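You operate a simulated robot arm through the tools that you are given. There is no shell and no other tool.

Carry out the task below with a simulated robot arm. There is one attempt and no reset: what you move stays moved.

TASK
Top up the blue-banded jar to its 150 ml line from the beaker.
Fine: beaker back; lid screwed on again; the damper stays open. Set down upright: marked plastic beaker.

It is judged by the outcome, as a careful person would: the job done as asked, and still so three seconds after it is handed in. It fails if anything else is knocked over, pushed out of place, dropped, spilled or broken. A push-on lid holds only when it is set on centred and level and pressed home; a screw cap is set on level and turned clockwise until tight.

THE ROBOT
A 7-joint arm with a four-finger gripper, fixed in place. Base frame: the origin is on the floor under the middle of its stand, x ahead of it, y to its left, z up. Units: m, rad, N and s.
It reaches about 1.223 m from its shoulder. Its first joint turns from -1.204 to 3.002 rad. Payload 3.67 kg.
Tool frame: the origin (TCP) lies between the finger pads and is the grasp point; the fingertips stand 0.028 m ahead of it; z points along the fingers, y is the line along which they close. The gripper opens to 0.112 m; its body begins 0.073 m behind the TCP.
Orientation is told as [roll, pitch, yaw] about the base's x, y, z axes, in that order, counted from this pose: with the fingers straight down and closing along the base's y, the tool's x points along the base's -x, its y along +y and its z along -z.

THE INTERFACE
- The arm moves only by the tool arm_command. Its arguments are lists of equal length, an entry for each row: "travel": the shift along the tool's x, y, z in units of 100 mm (1.0 is 100 mm), a list of three; "delta_rot": the turn, a rotation vector about the tool's x, y, z in units of 45 degrees (1.0 is 45 degrees), a list of three; "claw": the opening in per cent of the stroke, from 0 (shut) to 100 (fully open). In form: {"travel": [[tx, ty, tz], ...], "delta_rot": [[ax, ay, az], ...], "claw": [claw, ...]}. A call has 1 to 20 rows; each row is the pose to reach, as a shift and turn from the pose commanded when the call began, along the tool's axes at that moment. A call with a number of a shift or a turn outside -1 to 1 is refused whole. A row lasts 0.2 s, in which the tool goes at most 0.05 m and 0.15 rad; a call with a longer step from one row to the next is refused whole, and so is a gripper value outside its range. Where a pose cannot be reached the arm comes as near as it can. A force on the tool above 40 N (or 10 N above the force at the start of the call, whichever is more), or a blocked arm, ends the call early, and 0.2 s more pass. The fingers move at their own pace (about 0.1025 m/s each) and stop on an object; they squeeze with about 20 N. The grip force told is the motor's: it shows also when the fingers shut on nothing. Time passes only in rows, and 0.2 s behind the last, so rows that repeat a pose let the fingers close. The reply holds the time, the measured pose of the TCP, the force on the tool along the base axes, the opening and the grip force, in the units named above and with some noise, with the torque about the TCP (base axes, N m) and any sound that the robot's microphone picked up.
- Cameras (640 x 400 px; columns grow to the right, rows downward): "scene" is fixed at [0.0498, 0.4987, 1.503]; the picture's right is [-0.72, -0.69, 0.00], its down [-0.20, 0.20, -0.96] and it looks along [0.66, -0.69, -0.28] (base axes); focal length 317 px, centre (320, 200). "wrist" rides on the gripper at [0.06, -0.018, -0.104] in the tool frame; the picture's right is [0.29, 0.96, 0.00], its down [-0.80, 0.24, -0.55] and it looks along [-0.53, 0.16, 0.83] (tool axes); focal length 234 px, centre (320, 200). There is no depth. A picture from a camera that has moved, and an enlarged one, comes with that camera's place and axes in the base frame and with its lens.
- capture(camera): a new picture of that camera. No time passes.
- move_column(by): slides the trunk up (or, below 0, down) by that many m; the arm rides with it, the base frame stays. It gives what a move gives, with no picture.
- enlarge(camera, box): a new picture of the part [left, top, right, bottom] of that camera's present view, enlarged. No time passes.
- hand_in(): hands the job in; it is judged then, once.

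Nothing tells you positions but the pictures and the camera data. Unless the task says otherwise, let go and move clear before handing in.

The tools are called as name(argument=value, ...) on one line, values as JSON. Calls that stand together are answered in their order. arm_command: Moves the arm, as the interface text tells. Its arguments: {"type":"object","properties":{"travel":{"type":"array","items":{"type":"array","items":{"type":"number"}}},"delta_rot":{"type":"array","items":{"type":"array","items":{"type":"number"}}},"claw":{"type":"array","items":{"type":"number"}}},"required":["travel","delta_rot","claw"]} The other tools are called the same way: move_column (by) moves the trunk up or down; capture (camera) takes a picture; enlarge (camera, box) takes an enlarged picture of a part of a camera's view; hand_in () hands the job in.

At the start:

```text
time_s: 0.0
ee_pos: [0.5403, -0.336, 1.3336]
orientation: [0.002, 0.0, 0.001]
wrist_force: [0.2, 0.0, 0.4]
ft_torque: [-0.03, 0.02, 0.0]
grip_width: 0.1123
finger_force: 0.1
trunk travel left (down, up): [-0.65, 0.19]
```

scene: 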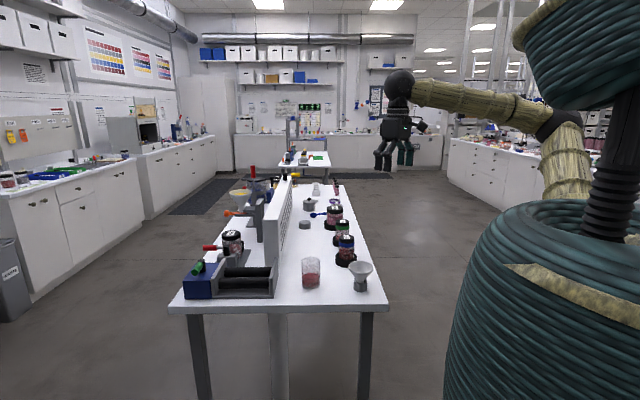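
wrist: 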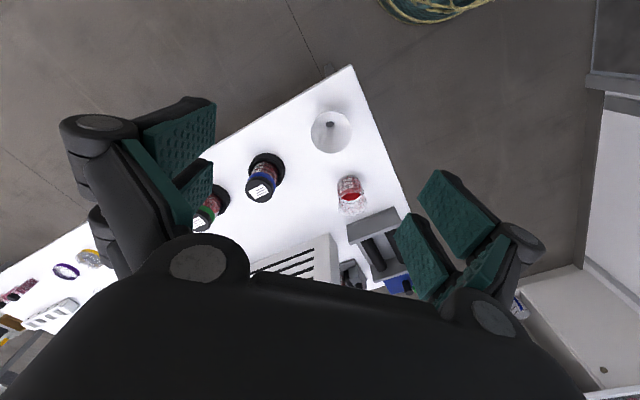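

I see a long white bench with a divider, several banded jars, a beaker with red liquid and a funnel at the near end. I'll enlarge the views to see the details before moving.

enlarge(camera="scene", box=[280, 220, 400, 300])

enlarge(camera="scene", box=[170, 160, 360, 300])

enlarge(camera="wrist", box=[180, 80, 440, 300])

enlarge(camera="scene", box=[270, 140, 380, 230])

```text
5.00 times, centred on (340, 260) of scene
camera zoom: at [0.0498, 0.4987, 1.503], right [-0.72, -0.69, 0.0], down [-0.2, 0.2, -0.96], along [0.66, -0.69, -0.28], focal length 1585 px, centre (220, -100)
```

zoom: 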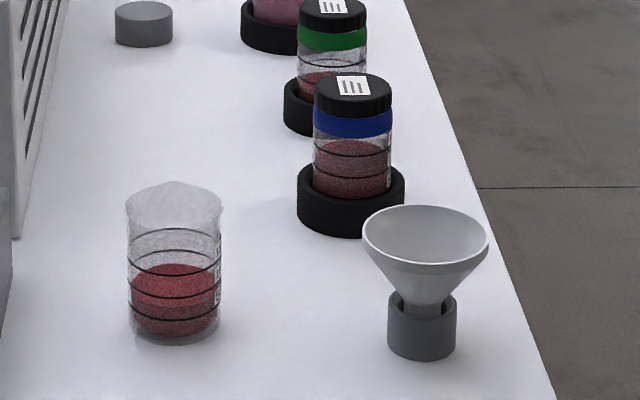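

```text
2.86 times, centred on (265, 230) of scene
camera zoom: at [0.0498, 0.4987, 1.503], right [-0.72, -0.69, 0.0], down [-0.2, 0.2, -0.96], along [0.66, -0.69, -0.28], focal length 906 px, centre (477, 114)
```

zoom: 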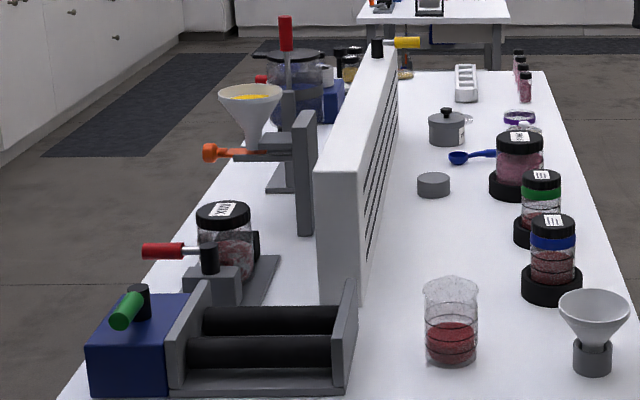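

```text
1.82 times, centred on (310, 190) of wrist
camera zoom: at [0.4816, -0.3529, 1.4376], right [-0.29, 0.96, 0.0], down [0.8, 0.24, 0.55], along [0.53, 0.16, -0.83], focal length 426 px, centre (338, 218)
```

zoom: 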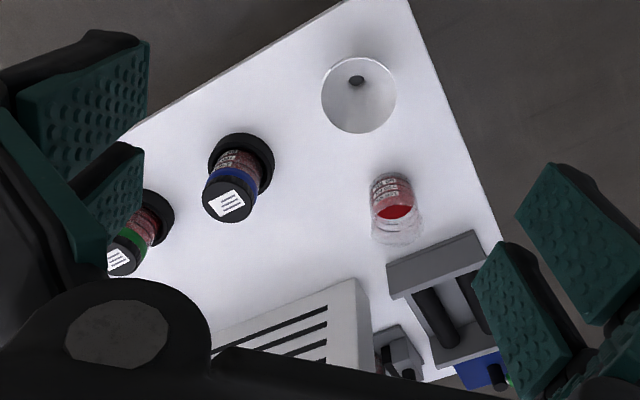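

```text
4.44 times, centred on (325, 185) of scene
camera zoom: at [0.0498, 0.4987, 1.503], right [-0.72, -0.69, 0.0], down [-0.2, 0.2, -0.96], along [0.66, -0.69, -0.28], focal length 1409 px, centre (298, 267)
```

zoom: 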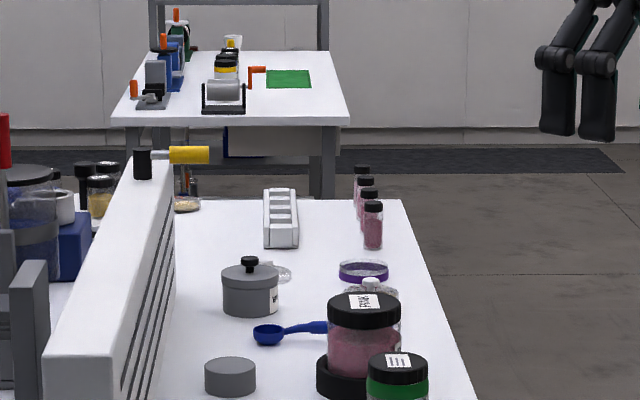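

The blue-banded jar sits in a black holder at about (0.78, -0.42), the beaker at about (0.75, -0.19), and the funnel in a grey stand at about (0.61, -0.29). The table top is near z 0.90. I'll zoom in on the jar's markings, the beaker and the funnel.

enlarge(camera="wrist", box=[235, 145, 299, 210])

enlarge(camera="scene", box=[330, 230, 362, 270])

enlarge(camera="scene", box=[295, 250, 330, 295])

enlarge(camera="wrist", box=[320, 160, 380, 225])

enlarge(camera="scene", box=[280, 165, 310, 190])

enlarge(camera="wrist", box=[300, 95, 360, 165])

```text
6.15 times, centred on (267, 178) of wrist
camera zoom: at [0.4816, -0.3529, 1.4376], right [-0.29, 0.96, 0.0], down [0.8, 0.24, 0.55], along [0.53, 0.16, -0.83], focal length 1441 px, centre (646, 338)
```

zoom: 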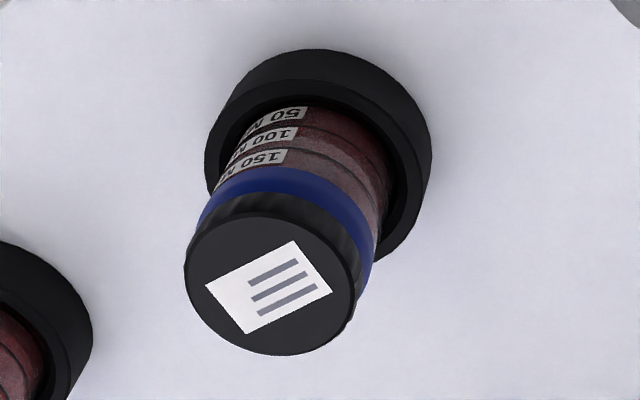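

```text
10.00 times, centred on (346, 250) of scene
camera zoom: at [0.0498, 0.4987, 1.503], right [-0.72, -0.69, 0.0], down [-0.2, 0.2, -0.96], along [0.66, -0.69, -0.28], focal length 3170 px, centre (60, -300)
```

zoom: 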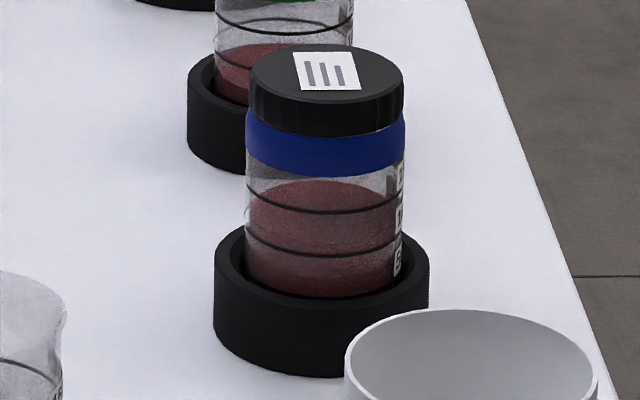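

```text
8.89 times, centred on (312, 272) of scene
camera zoom: at [0.0498, 0.4987, 1.503], right [-0.72, -0.69, 0.0], down [-0.2, 0.2, -0.96], along [0.66, -0.69, -0.28], focal length 2818 px, centre (387, -444)
```

zoom: 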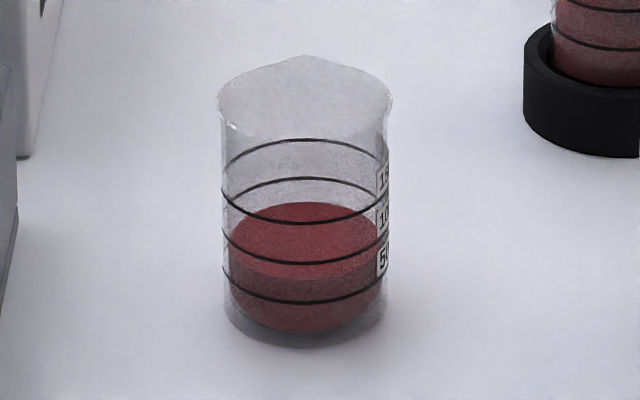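

```text
6.15 times, centred on (350, 192) of wrist
camera zoom: at [0.4816, -0.3529, 1.4376], right [-0.29, 0.96, 0.0], down [0.8, 0.24, 0.55], along [0.53, 0.16, -0.83], focal length 1441 px, centre (135, 246)
```

zoom: 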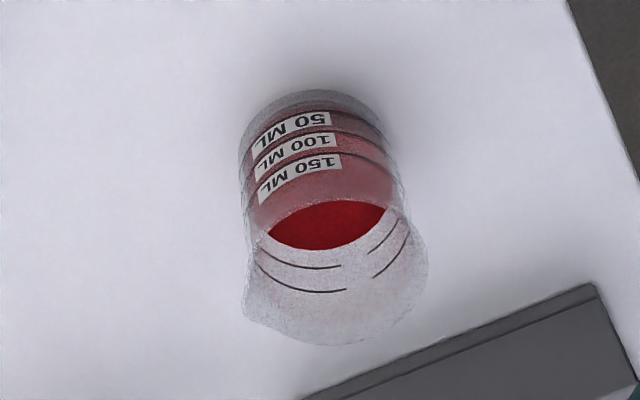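

```text
16.00 times, centred on (295, 178) of scene
camera zoom: at [0.0498, 0.4987, 1.503], right [-0.72, -0.69, 0.0], down [-0.2, 0.2, -0.96], along [0.66, -0.69, -0.28], focal length 5072 px, centre (720, 560)
```

zoom: 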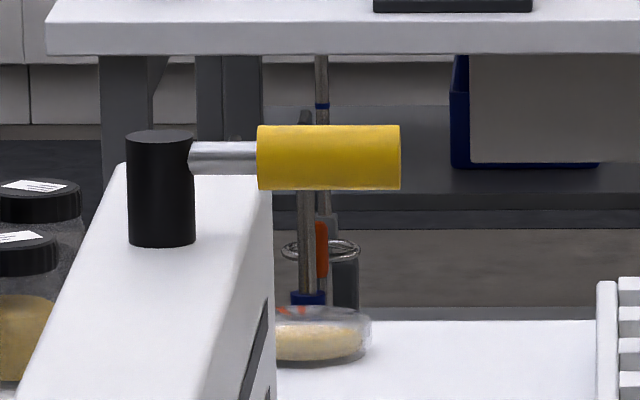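

```text
5.71 times, centred on (330, 130) of wrist
camera zoom: at [0.4816, -0.3529, 1.4376], right [-0.29, 0.96, 0.0], down [0.8, 0.24, 0.55], along [0.53, 0.16, -0.83], focal length 1338 px, centre (263, 600)
```

zoom: 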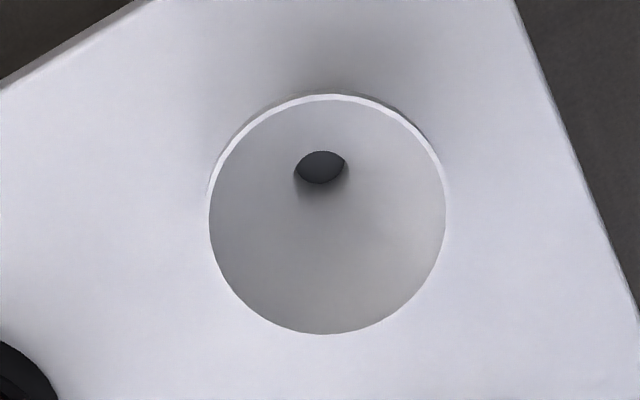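

The jar is filled to about its 100 ml line, and the three lines are marked 50, 100 and 150. The beaker holds about 75 ml, and its spout points along the bench, away from the scene camera. I'll move the hand over the blue jar to unscrew the lid, checking position on the way.

arm_command(travel=[[-0.33, -0.13, 0.17], [-0.66, -0.26, 0.34], [-1.0, -0.4, 0.5]], delta_rot=[[0, 0, 0], [0, 0, 0], [0, 0, 0]], claw=[100, 100, 100])

```text
time_s: 0.8
ee_pos: [0.64, -0.3764, 1.2823]
orientation: [0.0, 0.002, -0.001]
wrist_force: [-0.3, -0.3, -1.9]
ft_torque: [0.03, 0.03, 0.01]
grip_width: 0.1118
finger_force: 0.1
trunk travel left (down, up): [-0.65, 0.19]
```

The hand moved as commanded and is about 14 cm short of the jar in x. I'll take views from here to refine the jar's position.

capture(camera="wrist")

capture(camera="scene")

```text
taken
camera wrist: at [0.5819, -0.3943, 1.3866], right [-0.29, 0.96, 0.0], down [0.8, 0.24, 0.55], along [0.53, 0.16, -0.83], focal length 234 px, centre (320, 200)
```

wrist: 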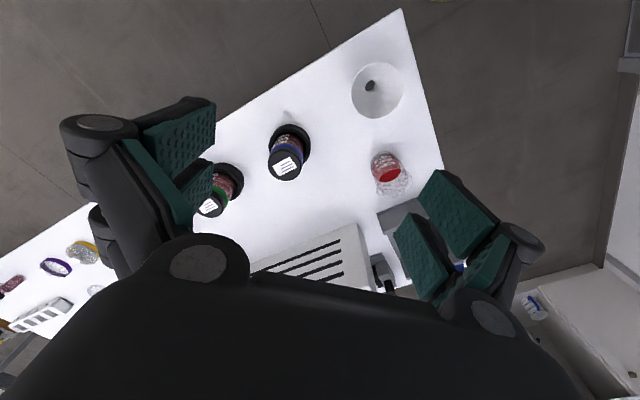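

```text
taken
```

scene: 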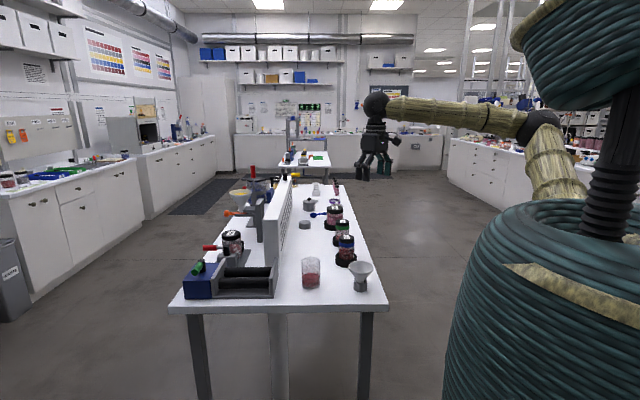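

The jar lid is near (0.774, -0.41) with its top near z 1.007. I'll continue to a point above it.

arm_command(travel=[[-0.35, -0.09, 0.33], [-0.7, -0.18, 0.5], [-1.0, -0.26, 0.5]], delta_rot=[[0, 0, 0], [0, 0, 0], [0, 0, 0]], claw=[100, 100, 100])

arm_command(travel=[[-0.17, -0.04, 0.37], [-0.34, -0.08, 0.7]], delta_rot=[[0, 0, 0], [0, 0, 0]], claw=[100, 100])

capture(camera="wrist")

enlarge(camera="scene", box=[290, 120, 420, 300])

```text
time_s: 1.6
ee_pos: [0.7442, -0.4025, 1.2332]
orientation: [-0.001, 0.002, 0.0]
wrist_force: [0.2, 0.2, 0.1]
ft_torque: [0.01, 0.08, 0.02]
grip_width: 0.1121
finger_force: 0.0
trunk travel left (down, up): [-0.65, 0.19]
```

```text
time_s: 2.2
ee_pos: [0.7766, -0.4112, 1.1657]
orientation: [0.002, 0.0, 0.001]
wrist_force: [-0.3, -0.8, 0.9]
ft_torque: [0.06, 0.01, 0.01]
grip_width: 0.1118
finger_force: 0.1
trunk travel left (down, up): [-0.65, 0.19]
```

```text
taken
camera wrist: at [0.7169, -0.4287, 1.2694], right [-0.29, 0.96, 0.0], down [0.8, 0.24, 0.55], along [0.53, 0.16, -0.83], focal length 234 px, centre (320, 200)
```

wrist: 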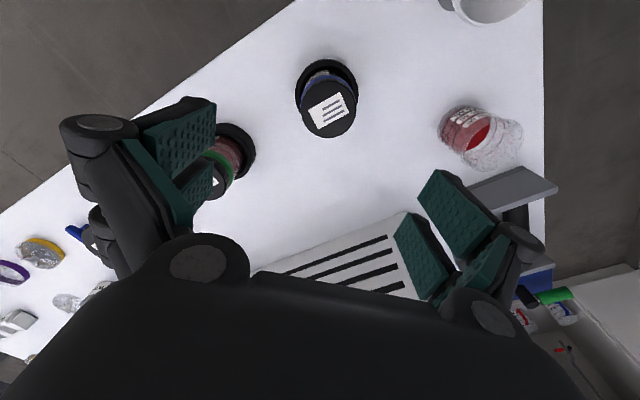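

```text
2.22 times, centred on (355, 210) of scene
camera zoom: at [0.0498, 0.4987, 1.503], right [-0.72, -0.69, 0.0], down [-0.2, 0.2, -0.96], along [0.66, -0.69, -0.28], focal length 704 px, centre (242, 178)
```

zoom: 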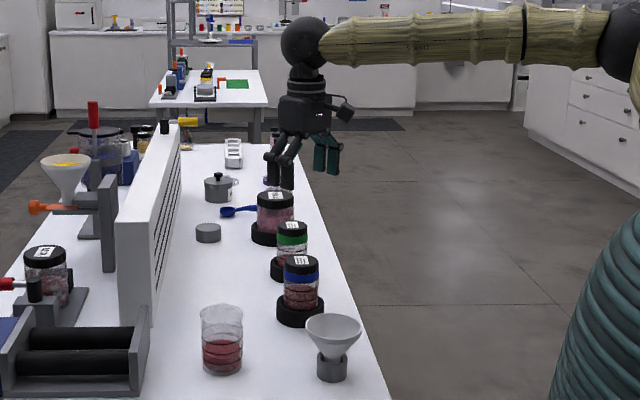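

The lid top comes out near (0.769, -0.405, 1.015) when I combine both cameras. I'll zoom the wrist view to confirm the lid centre and the beaker's position.

enlarge(camera="wrist", box=[280, 50, 376, 146])

enlarge(camera="wrist", box=[420, 80, 540, 200])

```text
4.17 times, centred on (328, 98) of wrist
camera zoom: at [0.7169, -0.4287, 1.2694], right [-0.29, 0.96, 0.0], down [0.8, 0.24, 0.55], along [0.53, 0.16, -0.83], focal length 976 px, centre (287, 625)
```

zoom: 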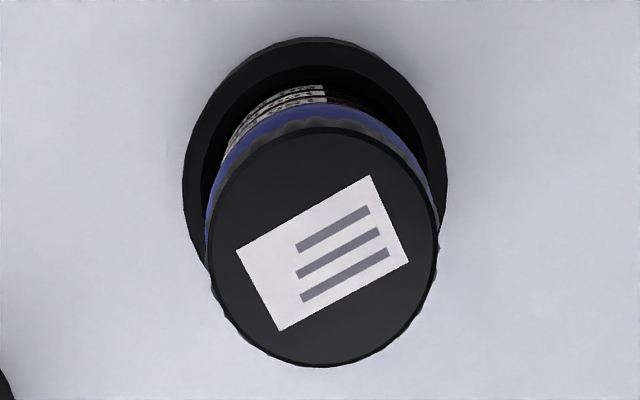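

```text
3.33 times, centred on (480, 140) of wrist
camera zoom: at [0.7169, -0.4287, 1.2694], right [-0.29, 0.96, 0.0], down [0.8, 0.24, 0.55], along [0.53, 0.16, -0.83], focal length 781 px, centre (-213, 400)
```

zoom: 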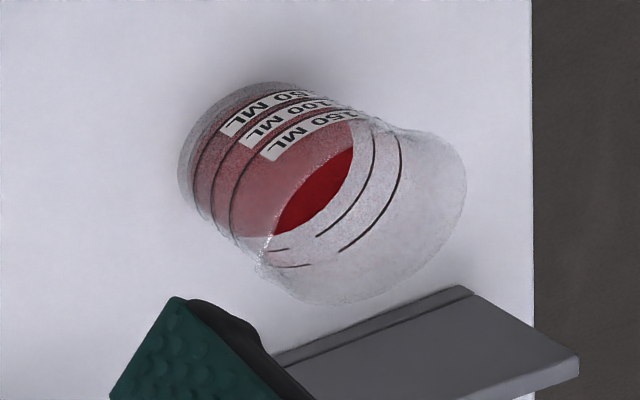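

The lid's centre is near (0.7695, -0.404) and it is about 59 mm across. I'll centre over it and wind the wrist clockwise, so there is room to unscrew counter-clockwise.

arm_command(travel=[[0.02, 0.02, 0], [0.04, 0.04, 0], [0.07, 0.07, 0], [0.07, 0.07, 0], [0.07, 0.07, 0], [0.07, 0.07, 0], [0.07, 0.07, 0]], delta_rot=[[0, 0, 0.17], [0, 0, 0.34], [0, 0, 0.51], [0, 0, 0.68], [0, 0, 0.85], [0, 0, 1.0], [0, 0, 1.0]], claw=[100, 100, 100, 100, 100, 100, 100])

arm_command(travel=[[0, 0, 0], [0, 0, 0], [0, 0, 0], [0, 0, 0], [0, 0, 0], [0, 0, 0], [0, 0, 0]], delta_rot=[[0, 0, 0.17], [0, 0, 0.34], [0, 0, 0.51], [0, 0, 0.68], [0, 0, 0.85], [0, 0, 1.0], [0, 0, 1.0]], claw=[100, 100, 100, 100, 100, 100, 100])

capture(camera="wrist")

capture(camera="scene")

```text
time_s: 3.8
ee_pos: [0.7675, -0.4022, 1.162]
orientation: [0.001, 0.0, -0.788]
wrist_force: [-0.1, -0.5, 0.5]
ft_torque: [0.02, 0.02, -0.01]
grip_width: 0.1123
finger_force: 0.1
trunk travel left (down, up): [-0.65, 0.19]
```

```text
time_s: 5.4
ee_pos: [0.7679, -0.4041, 1.1634]
orientation: [0.0, -0.001, -1.572]
wrist_force: [0.4, -0.2, 0.7]
ft_torque: [-0.01, -0.01, -0.07]
grip_width: 0.1121
finger_force: 0.1
trunk travel left (down, up): [-0.65, 0.19]
```

```text
taken
camera wrist: at [0.7502, -0.343, 1.2676], right [0.96, 0.29, 0.0], down [0.24, -0.8, 0.55], along [0.16, -0.53, -0.83], focal length 234 px, centre (320, 200)
```

wrist: 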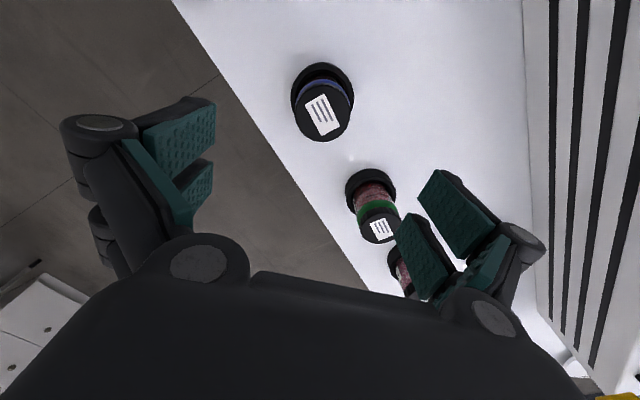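

```text
taken
```

scene: 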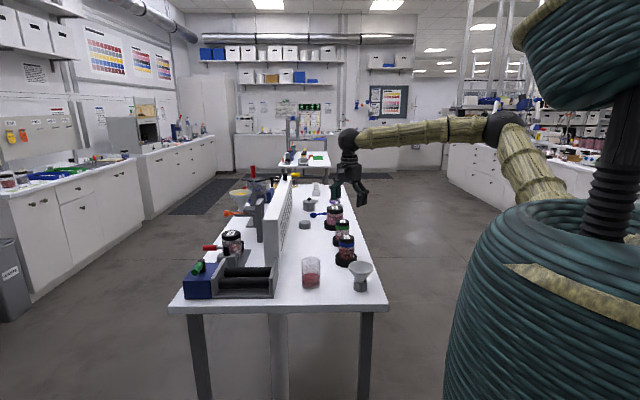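

Both views roughly agree on the lid centre but differ by about 1 cm in y. I'll zoom this view for a more precise fix.

enlarge(camera="wrist", box=[272, 50, 368, 146])

enlarge(camera="scene", box=[320, 180, 376, 270])

```text
4.17 times, centred on (320, 98) of wrist
camera zoom: at [0.7502, -0.343, 1.2676], right [0.96, 0.29, 0.0], down [0.24, -0.8, 0.55], along [0.16, -0.53, -0.83], focal length 976 px, centre (320, 625)
```

zoom: 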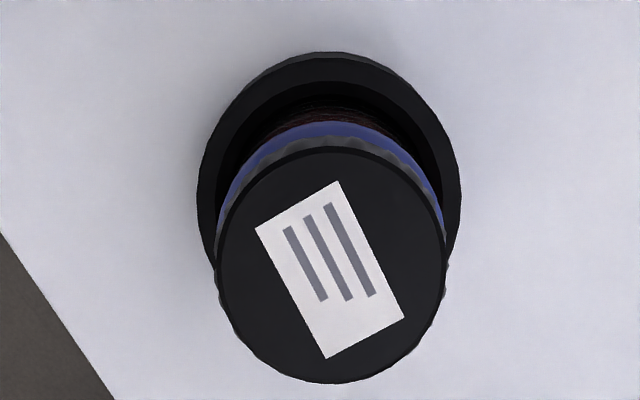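

```text
4.44 times, centred on (348, 225) of scene
camera zoom: at [0.0498, 0.4987, 1.503], right [-0.72, -0.69, 0.0], down [-0.2, 0.2, -0.96], along [0.66, -0.69, -0.28], focal length 1409 px, centre (196, 89)
```

zoom: 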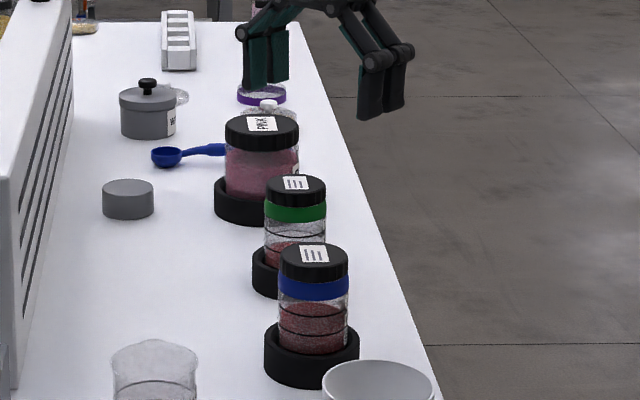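

The two wrist views now agree: lid centre (0.771, -0.403), top at z 1.006, diameter about 60 mm. I'll descend around it with the fingers open.

arm_command(travel=[[0, 0.03, 0.35], [0, 0.03, 0.7], [0, 0.03, 1.0]], delta_rot=[[0, 0, 0], [0, 0, 0], [0, 0, 0]], claw=[100, 100, 100])

capture(camera="wrist")

enlarge(camera="scene", box=[310, 190, 390, 290])

```text
time_s: 6.2
ee_pos: [0.7737, -0.4019, 1.0612]
orientation: [-0.002, 0.001, -1.57]
wrist_force: [0.8, -0.5, 0.4]
ft_torque: [0.01, 0.02, 0.0]
grip_width: 0.1116
finger_force: 0.1
trunk travel left (down, up): [-0.65, 0.19]
```

```text
taken
camera wrist: at [0.7555, -0.3418, 1.1659], right [0.96, 0.29, 0.0], down [0.24, -0.8, 0.55], along [0.16, -0.53, -0.83], focal length 234 px, centre (320, 200)
```

wrist: 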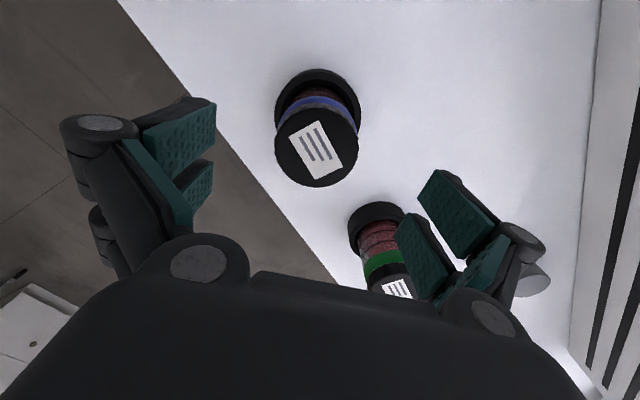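

```text
4.00 times, centred on (350, 240) of scene
camera zoom: at [0.0498, 0.4987, 1.503], right [-0.72, -0.69, 0.0], down [-0.2, 0.2, -0.96], along [0.66, -0.69, -0.28], focal length 1268 px, centre (200, 40)
```

zoom: 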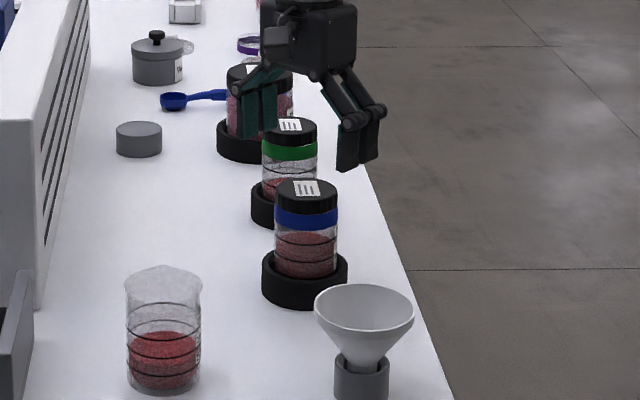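

The hand is centred over the lid within a couple of millimetres. I'll go down the last 65 mm and close gently on the lid.

arm_command(travel=[[0, -0.02, 0.35], [0, -0.02, 0.65]], delta_rot=[[0, 0, 0], [0, 0, 0]], claw=[100, 100])

arm_command(travel=[[0, 0, 0], [0, 0, 0], [0, 0, 0], [0, 0, 0]], delta_rot=[[0, 0, 0], [0, 0, 0], [0, 0, 0], [0, 0, 0]], claw=[60, 45, 0, 0])

enlarge(camera="scene", box=[310, 190, 390, 290])

capture(camera="wrist")

```text
time_s: 6.8
ee_pos: [0.7698, -0.4041, 0.9978]
orientation: [0.0, 0.0, -1.57]
wrist_force: [0.4, -0.5, -0.3]
ft_torque: [-0.02, -0.02, 0.0]
grip_width: 0.1118
finger_force: 0.0
trunk travel left (down, up): [-0.65, 0.19]
```

```text
time_s: 7.8
ee_pos: [0.7678, -0.4034, 0.9957]
orientation: [0.0, 0.001, -1.572]
wrist_force: [-0.1, -0.1, -0.1]
ft_torque: [-0.03, 0.03, 0.0]
grip_width: 0.0586
finger_force: 20.1
trunk travel left (down, up): [-0.65, 0.19]
```

```text
4.00 times, centred on (350, 240) of scene
camera zoom: at [0.0498, 0.4987, 1.503], right [-0.72, -0.69, 0.0], down [-0.2, 0.2, -0.96], along [0.66, -0.69, -0.28], focal length 1268 px, centre (200, 40)
```

zoom: 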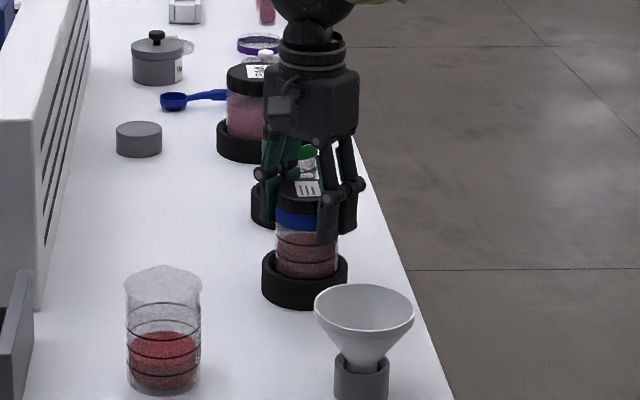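

```text
taken
camera wrist: at [0.7515, -0.3438, 1.1007], right [0.96, 0.29, 0.0], down [0.24, -0.8, 0.55], along [0.16, -0.53, -0.83], focal length 234 px, centre (320, 200)
```

wrist: 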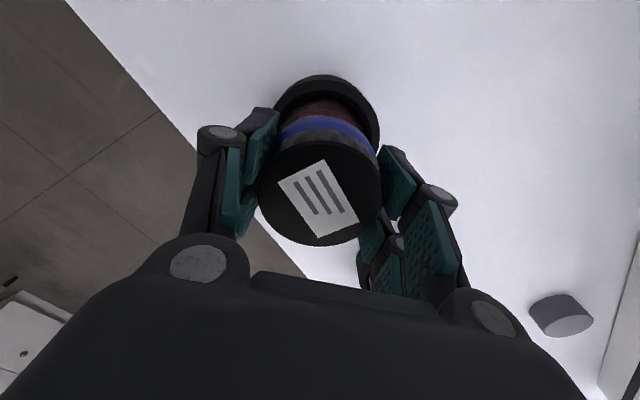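

The fingers closed on the lid at 58.6 mm with about 20 N. I'll start unscrewing, counter-clockwise seen from above, while watching torque and lift force.

arm_command(travel=[[0, 0, 0], [0, 0, 0], [0, 0, 0], [0, 0, 0], [0, 0, 0], [0, 0, 0], [0, 0, 0]], delta_rot=[[0, 0, -0.17], [0, 0, -0.34], [0, 0, -0.51], [0, 0, -0.68], [0, 0, -0.85], [0, 0, -1.0], [0, 0, -1.0]], claw=[0, 0, 0, 0, 0, 0, 0])

capture(camera="wrist")

```text
time_s: 9.4
ee_pos: [0.7696, -0.4019, 0.9985]
orientation: [0.001, 0.001, -0.783]
wrist_force: [2.5, -0.7, 0.2]
ft_torque: [-0.02, -0.17, -0.01]
grip_width: 0.0583
finger_force: 20.0
trunk travel left (down, up): [-0.65, 0.19]
```

```text
taken
camera wrist: at [0.7151, -0.3729, 1.1025], right [0.47, 0.88, 0.0], down [0.73, -0.39, 0.55], along [0.49, -0.26, -0.83], focal length 234 px, centre (320, 200)
```

wrist: 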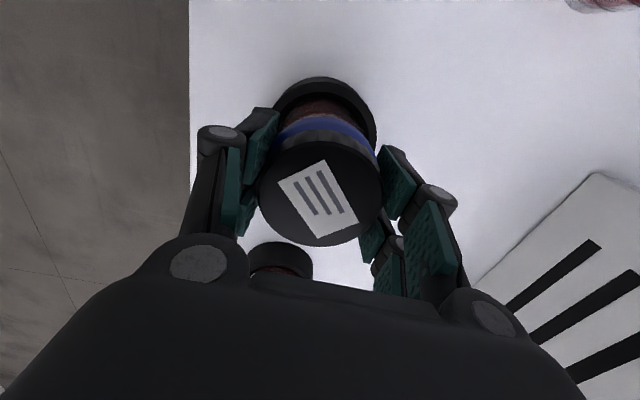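

The lid turned with the gripper. I need to check whether the jar itself stayed still in its holder.

enlarge(camera="scene", box=[325, 225, 370, 270])

```text
8.89 times, centred on (348, 248) of scene
camera zoom: at [0.0498, 0.4987, 1.503], right [-0.72, -0.69, 0.0], down [-0.2, 0.2, -0.96], along [0.66, -0.69, -0.28], focal length 2818 px, centre (76, -222)
```

zoom: 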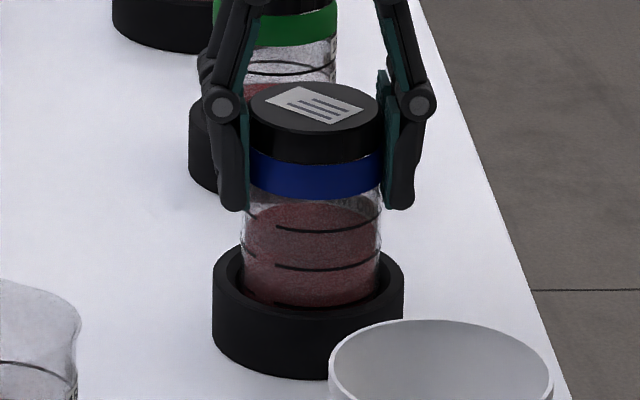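

enlarge(camera="scene", box=[336, 240, 358, 266])

enlarge(camera="wrist", box=[260, 70, 390, 160])

```text
15.38 times, centred on (347, 253) of scene
camera zoom: at [0.0498, 0.4987, 1.503], right [-0.72, -0.69, 0.0], down [-0.2, 0.2, -0.96], along [0.66, -0.69, -0.28], focal length 4877 px, centre (-95, -615)
```

zoom: 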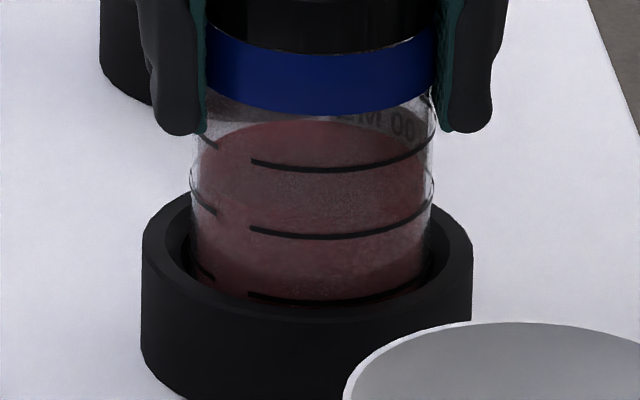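

```text
4.44 times, centred on (325, 115) of wrist
camera zoom: at [0.7151, -0.3729, 1.1025], right [0.47, 0.88, 0.0], down [0.73, -0.39, 0.55], along [0.49, -0.26, -0.83], focal length 1041 px, centre (298, 578)
```

zoom: 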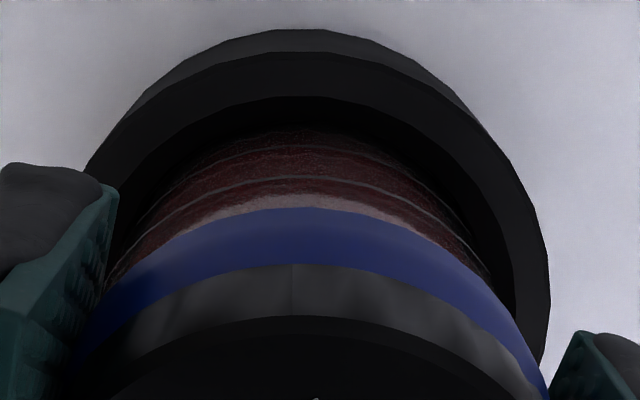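

The jar turned along with the lid: its volume labels now show through the back. The holder doesn't grip it on its own, so I'll try pressing down while turning and first check how the downward force builds up.

arm_command(travel=[[0, 0, 0.02], [0, 0, 0.02]], delta_rot=[[0, 0, 0], [0, 0, 0]], claw=[0, 0])

arm_command(travel=[[0, 0, 0.03], [0, 0, 0.03]], delta_rot=[[0, 0, 0], [0, 0, 0]], claw=[0, 0])

```text
time_s: 10.0
ee_pos: [0.7684, -0.4026, 0.9973]
orientation: [0.001, 0.0, -0.784]
wrist_force: [6.8, -4.6, 7.6]
ft_torque: [-0.3, -0.3, 0.01]
grip_width: 0.0589
finger_force: 20.2
trunk travel left (down, up): [-0.65, 0.19]
```

```text
time_s: 10.6
ee_pos: [0.7687, -0.4006, 0.9956]
orientation: [0.0, -0.001, -0.787]
wrist_force: [7.7, -2.3, 16.1]
ft_torque: [0.01, -0.24, -0.02]
grip_width: 0.0589
finger_force: 19.8
trunk travel left (down, up): [-0.65, 0.19]
```

Pressing builds about 3 N per mm. I'll press to roughly 28 N, ease the sideways load, then try another turn.

arm_command(travel=[[-0.01, 0.01, 0.02], [-0.015, 0.015, 0.035], [-0.015, 0.015, 0.035]], delta_rot=[[0, 0, 0], [0, 0, 0], [0, 0, 0]], claw=[0, 0, 0])

arm_command(travel=[[0, 0, 0], [0, 0, 0], [0, 0, 0], [0, 0, 0]], delta_rot=[[0, 0, -0.15], [0, 0, -0.3], [0, 0, -0.45], [0, 0, -0.45]], claw=[0, 0, 0, 0])

enlarge(camera="scene", box=[332, 230, 362, 266])

capture(camera="wrist")

```text
time_s: 11.4
ee_pos: [0.7688, -0.4015, 0.9904]
orientation: [0.0, -0.001, -0.785]
wrist_force: [-4.7, -0.5, 15.8]
ft_torque: [0.04, 0.28, 0.02]
grip_width: 0.0589
finger_force: 19.9
trunk travel left (down, up): [-0.65, 0.19]
```

```text
time_s: 12.4
ee_pos: [0.7721, -0.4017, 0.9898]
orientation: [0.0, 0.001, -0.431]
wrist_force: [1.3, 1.1, 0.9]
ft_torque: [0.09, -0.07, 0.02]
grip_width: 0.0586
finger_force: 20.2
trunk travel left (down, up): [-0.65, 0.19]
```

```text
11.11 times, centred on (347, 248) of scene
camera zoom: at [0.0498, 0.4987, 1.503], right [-0.72, -0.69, 0.0], down [-0.2, 0.2, -0.96], along [0.66, -0.69, -0.28], focal length 3522 px, centre (20, -333)
```

zoom: 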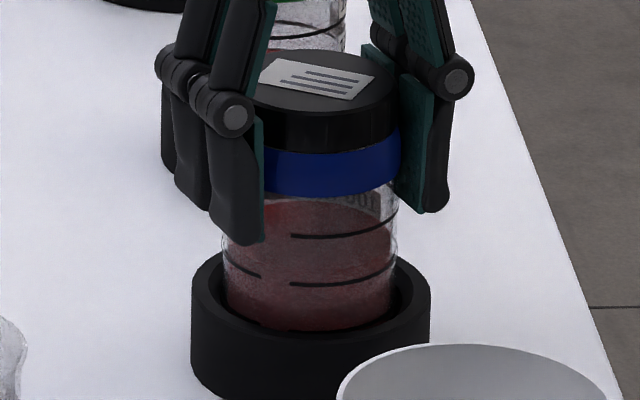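

```text
taken
camera wrist: at [0.7096, -0.393, 1.0936], right [0.14, 0.99, 0.0], down [0.82, -0.12, 0.55], along [0.55, -0.08, -0.83], focal length 234 px, centre (320, 200)
```

wrist: 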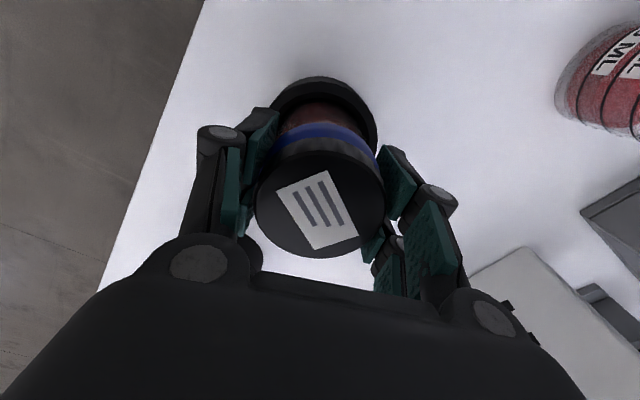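

The pads reach below the lid, and the jar body looks slightly wider than the lid, so I have been gripping the jar itself. I'll turn it back to its original orientation now, then regrip higher so that only the lid is held.

arm_command(travel=[[0, 0, 0], [0, 0, 0], [0, 0, 0], [0, 0, 0], [0, 0, 0], [0, 0, 0], [0, 0, 0]], delta_rot=[[0, 0, 0.17], [0, 0, 0.34], [0, 0, 0.51], [0, 0, 0.68], [0, 0, 0.85], [0, 0, 1.0], [0, 0, 1.0]], claw=[0, 0, 0, 0, 0, 0, 0])

arm_command(travel=[[0, 0, 0], [0, 0, 0], [0, 0, 0], [0, 0, 0]], delta_rot=[[0, 0, 0.15], [0, 0, 0.3], [0, 0, 0.45], [0, 0, 0.45]], claw=[0, 0, 0, 0])

enlarge(camera="scene", box=[332, 230, 362, 266])

```text
time_s: 14.0
ee_pos: [0.772, -0.404, 0.9906]
orientation: [-0.001, 0.001, -1.219]
wrist_force: [-0.3, -0.8, -1.2]
ft_torque: [-0.02, -0.03, -0.01]
grip_width: 0.0588
finger_force: 20.2
trunk travel left (down, up): [-0.65, 0.19]
```

```text
time_s: 15.0
ee_pos: [0.7718, -0.4029, 0.9904]
orientation: [0.001, 0.0, -1.572]
wrist_force: [-0.3, -0.2, -1.1]
ft_torque: [0.01, -0.02, -0.01]
grip_width: 0.0587
finger_force: 19.6
trunk travel left (down, up): [-0.65, 0.19]
```

```text
11.11 times, centred on (347, 248) of scene
camera zoom: at [0.0498, 0.4987, 1.503], right [-0.72, -0.69, 0.0], down [-0.2, 0.2, -0.96], along [0.66, -0.69, -0.28], focal length 3522 px, centre (20, -333)
```

zoom: 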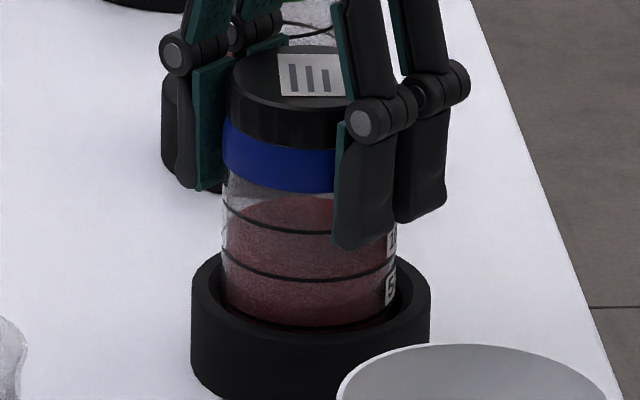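

The jar is back in its original orientation, with the labels showing at the right edge. I'll open, rise about 31 mm and regrip on the lid only.

arm_command(travel=[[0, 0, 0], [0, 0, 0], [0, 0, -0.31], [0, 0, -0.31]], delta_rot=[[0, 0, 0], [0, 0, 0], [0, 0, 0], [0, 0, 0]], claw=[70, 80, 80, 80])

enlarge(camera="scene", box=[332, 225, 362, 261])

arm_command(travel=[[0, 0, 0], [0, 0, 0], [0, 0, 0], [0, 0, 0]], delta_rot=[[0, 0, 0], [0, 0, 0], [0, 0, 0], [0, 0, 0]], claw=[55, 40, 0, 0])

enlarge(camera="scene", box=[332, 225, 362, 261])

```text
time_s: 16.0
ee_pos: [0.7726, -0.4027, 1.0192]
orientation: [0.0, 0.002, -1.571]
wrist_force: [0.4, 0.4, -0.4]
ft_torque: [-0.02, -0.02, 0.0]
grip_width: 0.0898
finger_force: 0.0
trunk travel left (down, up): [-0.65, 0.19]
```

```text
11.11 times, centred on (347, 243) of scene
camera zoom: at [0.0498, 0.4987, 1.503], right [-0.72, -0.69, 0.0], down [-0.2, 0.2, -0.96], along [0.66, -0.69, -0.28], focal length 3522 px, centre (20, -278)
```

zoom: 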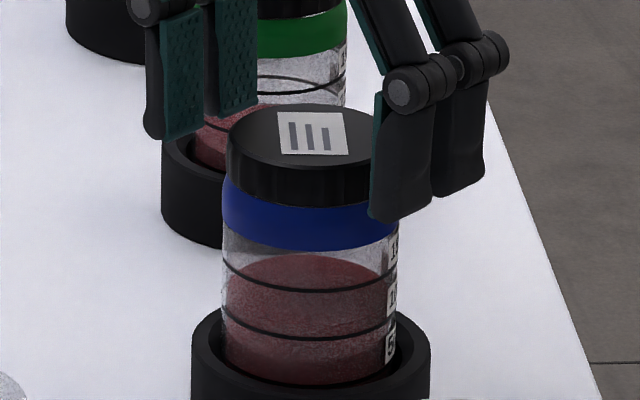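

```text
time_s: 17.0
ee_pos: [0.7713, -0.4027, 1.0202]
orientation: [0.001, 0.0, -1.571]
wrist_force: [-0.2, -1.1, 8.7]
ft_torque: [-0.04, 0.1, 0.0]
grip_width: 0.057
finger_force: 20.7
trunk travel left (down, up): [-0.65, 0.19]
```

```text
11.11 times, centred on (347, 243) of scene
camera zoom: at [0.0498, 0.4987, 1.503], right [-0.72, -0.69, 0.0], down [-0.2, 0.2, -0.96], along [0.66, -0.69, -0.28], focal length 3522 px, centre (20, -278)
```

zoom: 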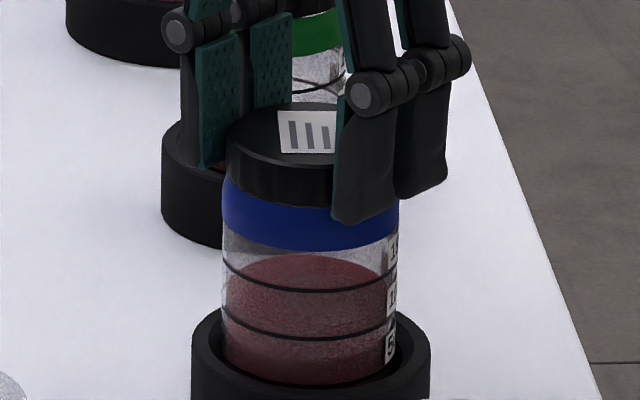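

The grip width dropped to 57 mm, so the lid itself is now held, but the fingertips press on the band's shoulder (8.7 N). I'll reopen, rise 3 mm and close again.

arm_command(travel=[[0, 0, 0], [0, 0, -0.03], [0, 0, -0.03], [0, 0, -0.03], [0, 0, -0.03]], delta_rot=[[0, 0, 0], [0, 0, 0], [0, 0, 0], [0, 0, 0], [0, 0, 0]], claw=[62, 62, 40, 0, 0])

```text
time_s: 18.2
ee_pos: [0.7723, -0.4035, 1.0233]
orientation: [-0.001, 0.001, -1.571]
wrist_force: [-1.0, 0.7, 0.6]
ft_torque: [0.05, 0.01, 0.04]
grip_width: 0.057
finger_force: 19.4
trunk travel left (down, up): [-0.65, 0.19]
```

The grip on the lid is now clean, with no vertical load. I'll turn it 45° counter-clockwise and see whether only the lid turns.

arm_command(travel=[[0, 0, 0], [0, 0, 0], [0, 0, 0], [0, 0, 0], [0, 0, 0], [0, 0, 0], [0, 0, 0]], delta_rot=[[0, 0, -0.17], [0, 0, -0.34], [0, 0, -0.51], [0, 0, -0.68], [0, 0, -0.85], [0, 0, -1.0], [0, 0, -1.0]], claw=[0, 0, 0, 0, 0, 0, 0])

enlarge(camera="scene", box=[332, 225, 362, 261])

capture(camera="wrist")

```text
time_s: 19.8
ee_pos: [0.7713, -0.4027, 1.0243]
orientation: [-0.001, 0.0, -0.782]
wrist_force: [-0.3, -0.2, -0.5]
ft_torque: [0.01, 0.03, 0.0]
grip_width: 0.0572
finger_force: 19.8
trunk travel left (down, up): [-0.65, 0.19]
```

```text
11.11 times, centred on (347, 243) of scene
camera zoom: at [0.0498, 0.4987, 1.503], right [-0.72, -0.69, 0.0], down [-0.2, 0.2, -0.96], along [0.66, -0.69, -0.28], focal length 3522 px, centre (20, -278)
```

zoom: 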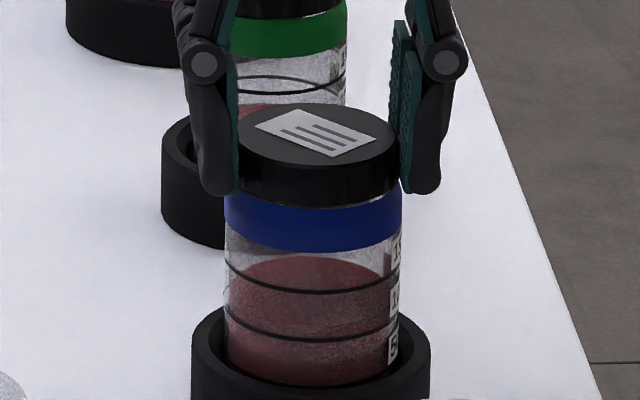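

```text
taken
camera wrist: at [0.7166, -0.373, 1.1281], right [0.47, 0.88, 0.0], down [0.73, -0.39, 0.55], along [0.49, -0.26, -0.83], focal length 234 px, centre (320, 200)
```

wrist: 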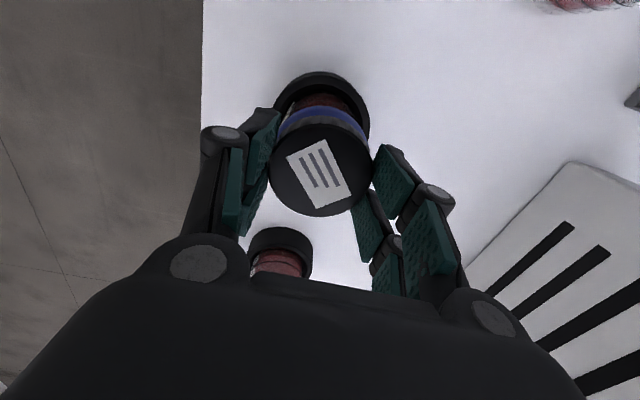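

Only the lid turned; the jar's labels stayed put. I'll continue unscrewing in 45° steps, watching the forces.

arm_command(travel=[[0, 0, 0], [0, 0, 0], [0, 0, 0], [0, 0, 0], [0, 0, 0], [0, 0, 0], [0, 0, 0]], delta_rot=[[0, 0, -0.17], [0, 0, -0.34], [0, 0, -0.51], [0, 0, -0.68], [0, 0, -0.85], [0, 0, -1.0], [0, 0, -1.0]], claw=[0, 0, 0, 0, 0, 0, 0])

arm_command(travel=[[0, 0, 0], [0, 0, 0], [0, 0, 0], [0, 0, 0], [0, 0, 0], [0, 0, 0], [0, 0, 0]], delta_rot=[[0, 0, -0.17], [0, 0, -0.34], [0, 0, -0.51], [0, 0, -0.68], [0, 0, -0.85], [0, 0, -1.0], [0, 0, -1.0]], claw=[0, 0, 0, 0, 0, 0, 0])

enlarge(camera="scene", box=[332, 225, 362, 261])

```text
time_s: 21.4
ee_pos: [0.7711, -0.4028, 1.0227]
orientation: [0.001, -0.001, 0.0]
wrist_force: [3.9, -0.8, 5.4]
ft_torque: [-0.08, -0.2, -0.01]
grip_width: 0.0571
finger_force: 20.5
trunk travel left (down, up): [-0.65, 0.19]
```

```text
time_s: 23.0
ee_pos: [0.7703, -0.4016, 1.0244]
orientation: [0.0, 0.0, 0.467]
wrist_force: [0.4, 3.4, 5.1]
ft_torque: [0.28, 0.1, -0.01]
grip_width: 0.057
finger_force: 19.9
out of reach, approached as far as the arm can: row 4, 5, 6, 7
trunk travel left (down, up): [-0.65, 0.19]
```

```text
11.11 times, centred on (347, 243) of scene
camera zoom: at [0.0498, 0.4987, 1.503], right [-0.72, -0.69, 0.0], down [-0.2, 0.2, -0.96], along [0.66, -0.69, -0.28], focal length 3522 px, centre (20, -278)
```

zoom: 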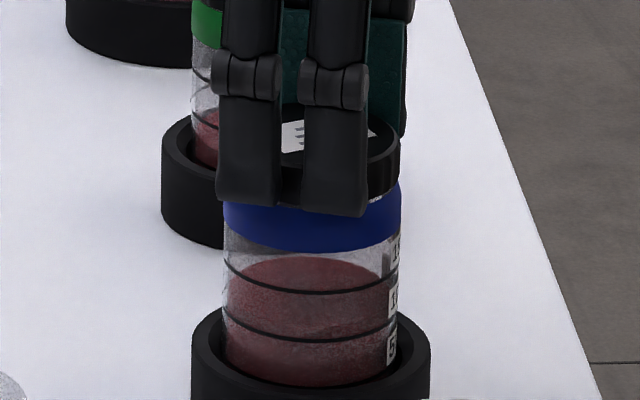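

The wrist reached its counter-clockwise limit near yaw +0.47 after about 117° of turning. I'll open, rewind clockwise around the lid and regrip for another stroke.

arm_command(travel=[[0, 0, 0], [0, 0, 0], [0, 0, 0], [0, 0, 0], [0, 0, 0], [0, 0, 0], [0, 0, 0], [0, 0, 0], [0, 0, 0]], delta_rot=[[0, 0, 0], [0, 0, 0], [0, 0, 0.17], [0, 0, 0.34], [0, 0, 0.51], [0, 0, 0.68], [0, 0, 0.85], [0, 0, 1.0], [0, 0, 1.0]], claw=[70, 70, 70, 70, 70, 70, 70, 70, 70])

arm_command(travel=[[0, 0, 0], [0, 0, 0], [0, 0, 0], [0, 0, 0], [0, 0, 0], [0, 0, 0], [0, 0, 0]], delta_rot=[[0, 0, 0.17], [0, 0, 0.34], [0, 0, 0.51], [0, 0, 0.68], [0, 0, 0.85], [0, 0, 1.0], [0, 0, 1.0]], claw=[70, 70, 70, 70, 70, 70, 70])

arm_command(travel=[[0, 0, 0], [0, 0, 0], [0, 0, 0], [0, 0, 0], [0, 0, 0], [0, 0, 0], [0, 0, 0]], delta_rot=[[0, 0, 0.17], [0, 0, 0.34], [0, 0, 0.51], [0, 0, 0.68], [0, 0, 0.85], [0, 0, 1.0], [0, 0, 1.0]], claw=[70, 70, 70, 70, 70, 70, 70])

enlarge(camera="scene", box=[320, 210, 374, 270])

```text
time_s: 25.0
ee_pos: [0.7712, -0.4027, 1.0244]
orientation: [0.0, -0.001, -0.318]
wrist_force: [-0.1, -1.0, 0.0]
ft_torque: [0.02, 0.01, -0.01]
grip_width: 0.0782
finger_force: 0.0
trunk travel left (down, up): [-0.65, 0.19]
```

```text
time_s: 26.6
ee_pos: [0.7707, -0.402, 1.0237]
orientation: [0.0, 0.0, -1.107]
wrist_force: [0.2, -0.4, 0.1]
ft_torque: [0.0, -0.02, 0.0]
grip_width: 0.0786
finger_force: 0.1
trunk travel left (down, up): [-0.65, 0.19]
```

```text
time_s: 28.2
ee_pos: [0.7725, -0.4013, 1.0242]
orientation: [0.0, 0.0, -1.891]
wrist_force: [0.1, -0.1, -0.1]
ft_torque: [0.0, 0.02, 0.04]
grip_width: 0.0787
finger_force: 0.1
trunk travel left (down, up): [-0.65, 0.19]
```

```text
6.67 times, centred on (347, 240) of scene
camera zoom: at [0.0498, 0.4987, 1.503], right [-0.72, -0.69, 0.0], down [-0.2, 0.2, -0.96], along [0.66, -0.69, -0.28], focal length 2113 px, centre (140, -67)
```

zoom: 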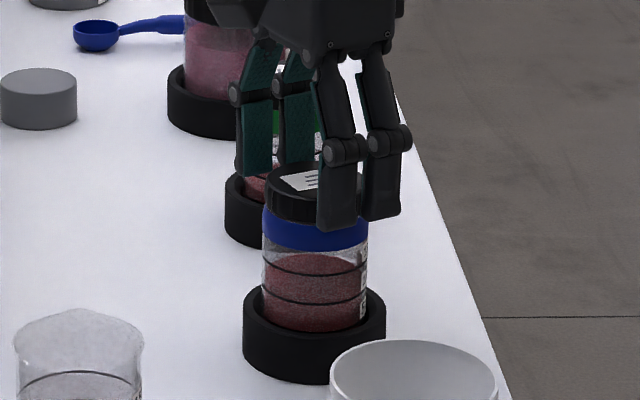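

The rewind works from the clamped pose, with no contact. I'll rewind further to get a longer unscrewing stroke.

arm_command(travel=[[0, 0, 0], [0, 0, 0], [0, 0, 0], [0, 0, 0], [0, 0, 0], [0, 0, 0], [0, 0, 0]], delta_rot=[[0, 0, 0.17], [0, 0, 0.34], [0, 0, 0.51], [0, 0, 0.68], [0, 0, 0.85], [0, 0, 1.0], [0, 0, 1.0]], claw=[70, 70, 70, 70, 70, 70, 70])

arm_command(travel=[[0, 0, 0], [0, 0, 0], [0, 0, 0], [0, 0, 0], [0, 0, 0], [0, 0, 0], [0, 0, 0]], delta_rot=[[0, 0, 0.17], [0, 0, 0.34], [0, 0, 0.51], [0, 0, 0.68], [0, 0, 0.85], [0, 0, 1.0], [0, 0, 1.0]], claw=[70, 70, 70, 70, 70, 70, 70])

capture(camera="wrist")

capture(camera="scene")

```text
time_s: 29.8
ee_pos: [0.7712, -0.4034, 1.0249]
orientation: [0.0, 0.0, -2.677]
wrist_force: [-0.6, -0.3, -0.4]
ft_torque: [0.04, 0.03, 0.01]
grip_width: 0.0783
finger_force: 0.0
trunk travel left (down, up): [-0.65, 0.19]
```

```text
time_s: 31.4
ee_pos: [0.7714, -0.4035, 1.026]
orientation: [-0.001, 0.0, 2.822]
wrist_force: [-0.4, -1.1, 0.0]
ft_torque: [0.0, 0.0, -0.01]
grip_width: 0.0785
finger_force: 0.1
trunk travel left (down, up): [-0.65, 0.19]
```

```text
taken
camera wrist: at [0.8349, -0.4039, 1.1287], right [-0.03, -1.0, 0.0], down [-0.83, 0.02, 0.55], along [-0.55, 0.02, -0.83], focal length 234 px, centre (320, 200)
```

wrist: 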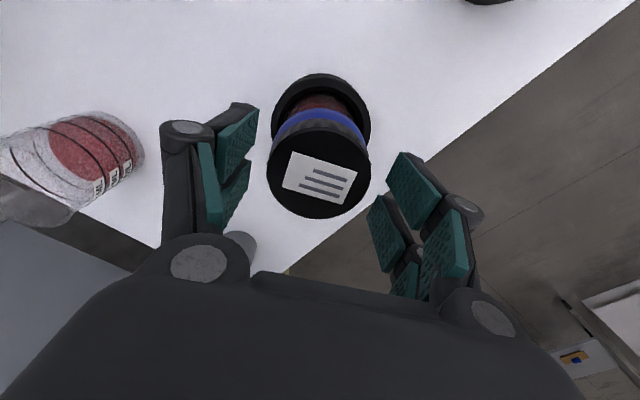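

```text
taken
```

scene: 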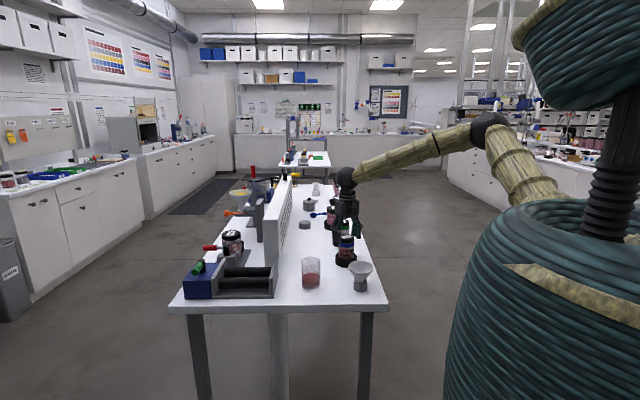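

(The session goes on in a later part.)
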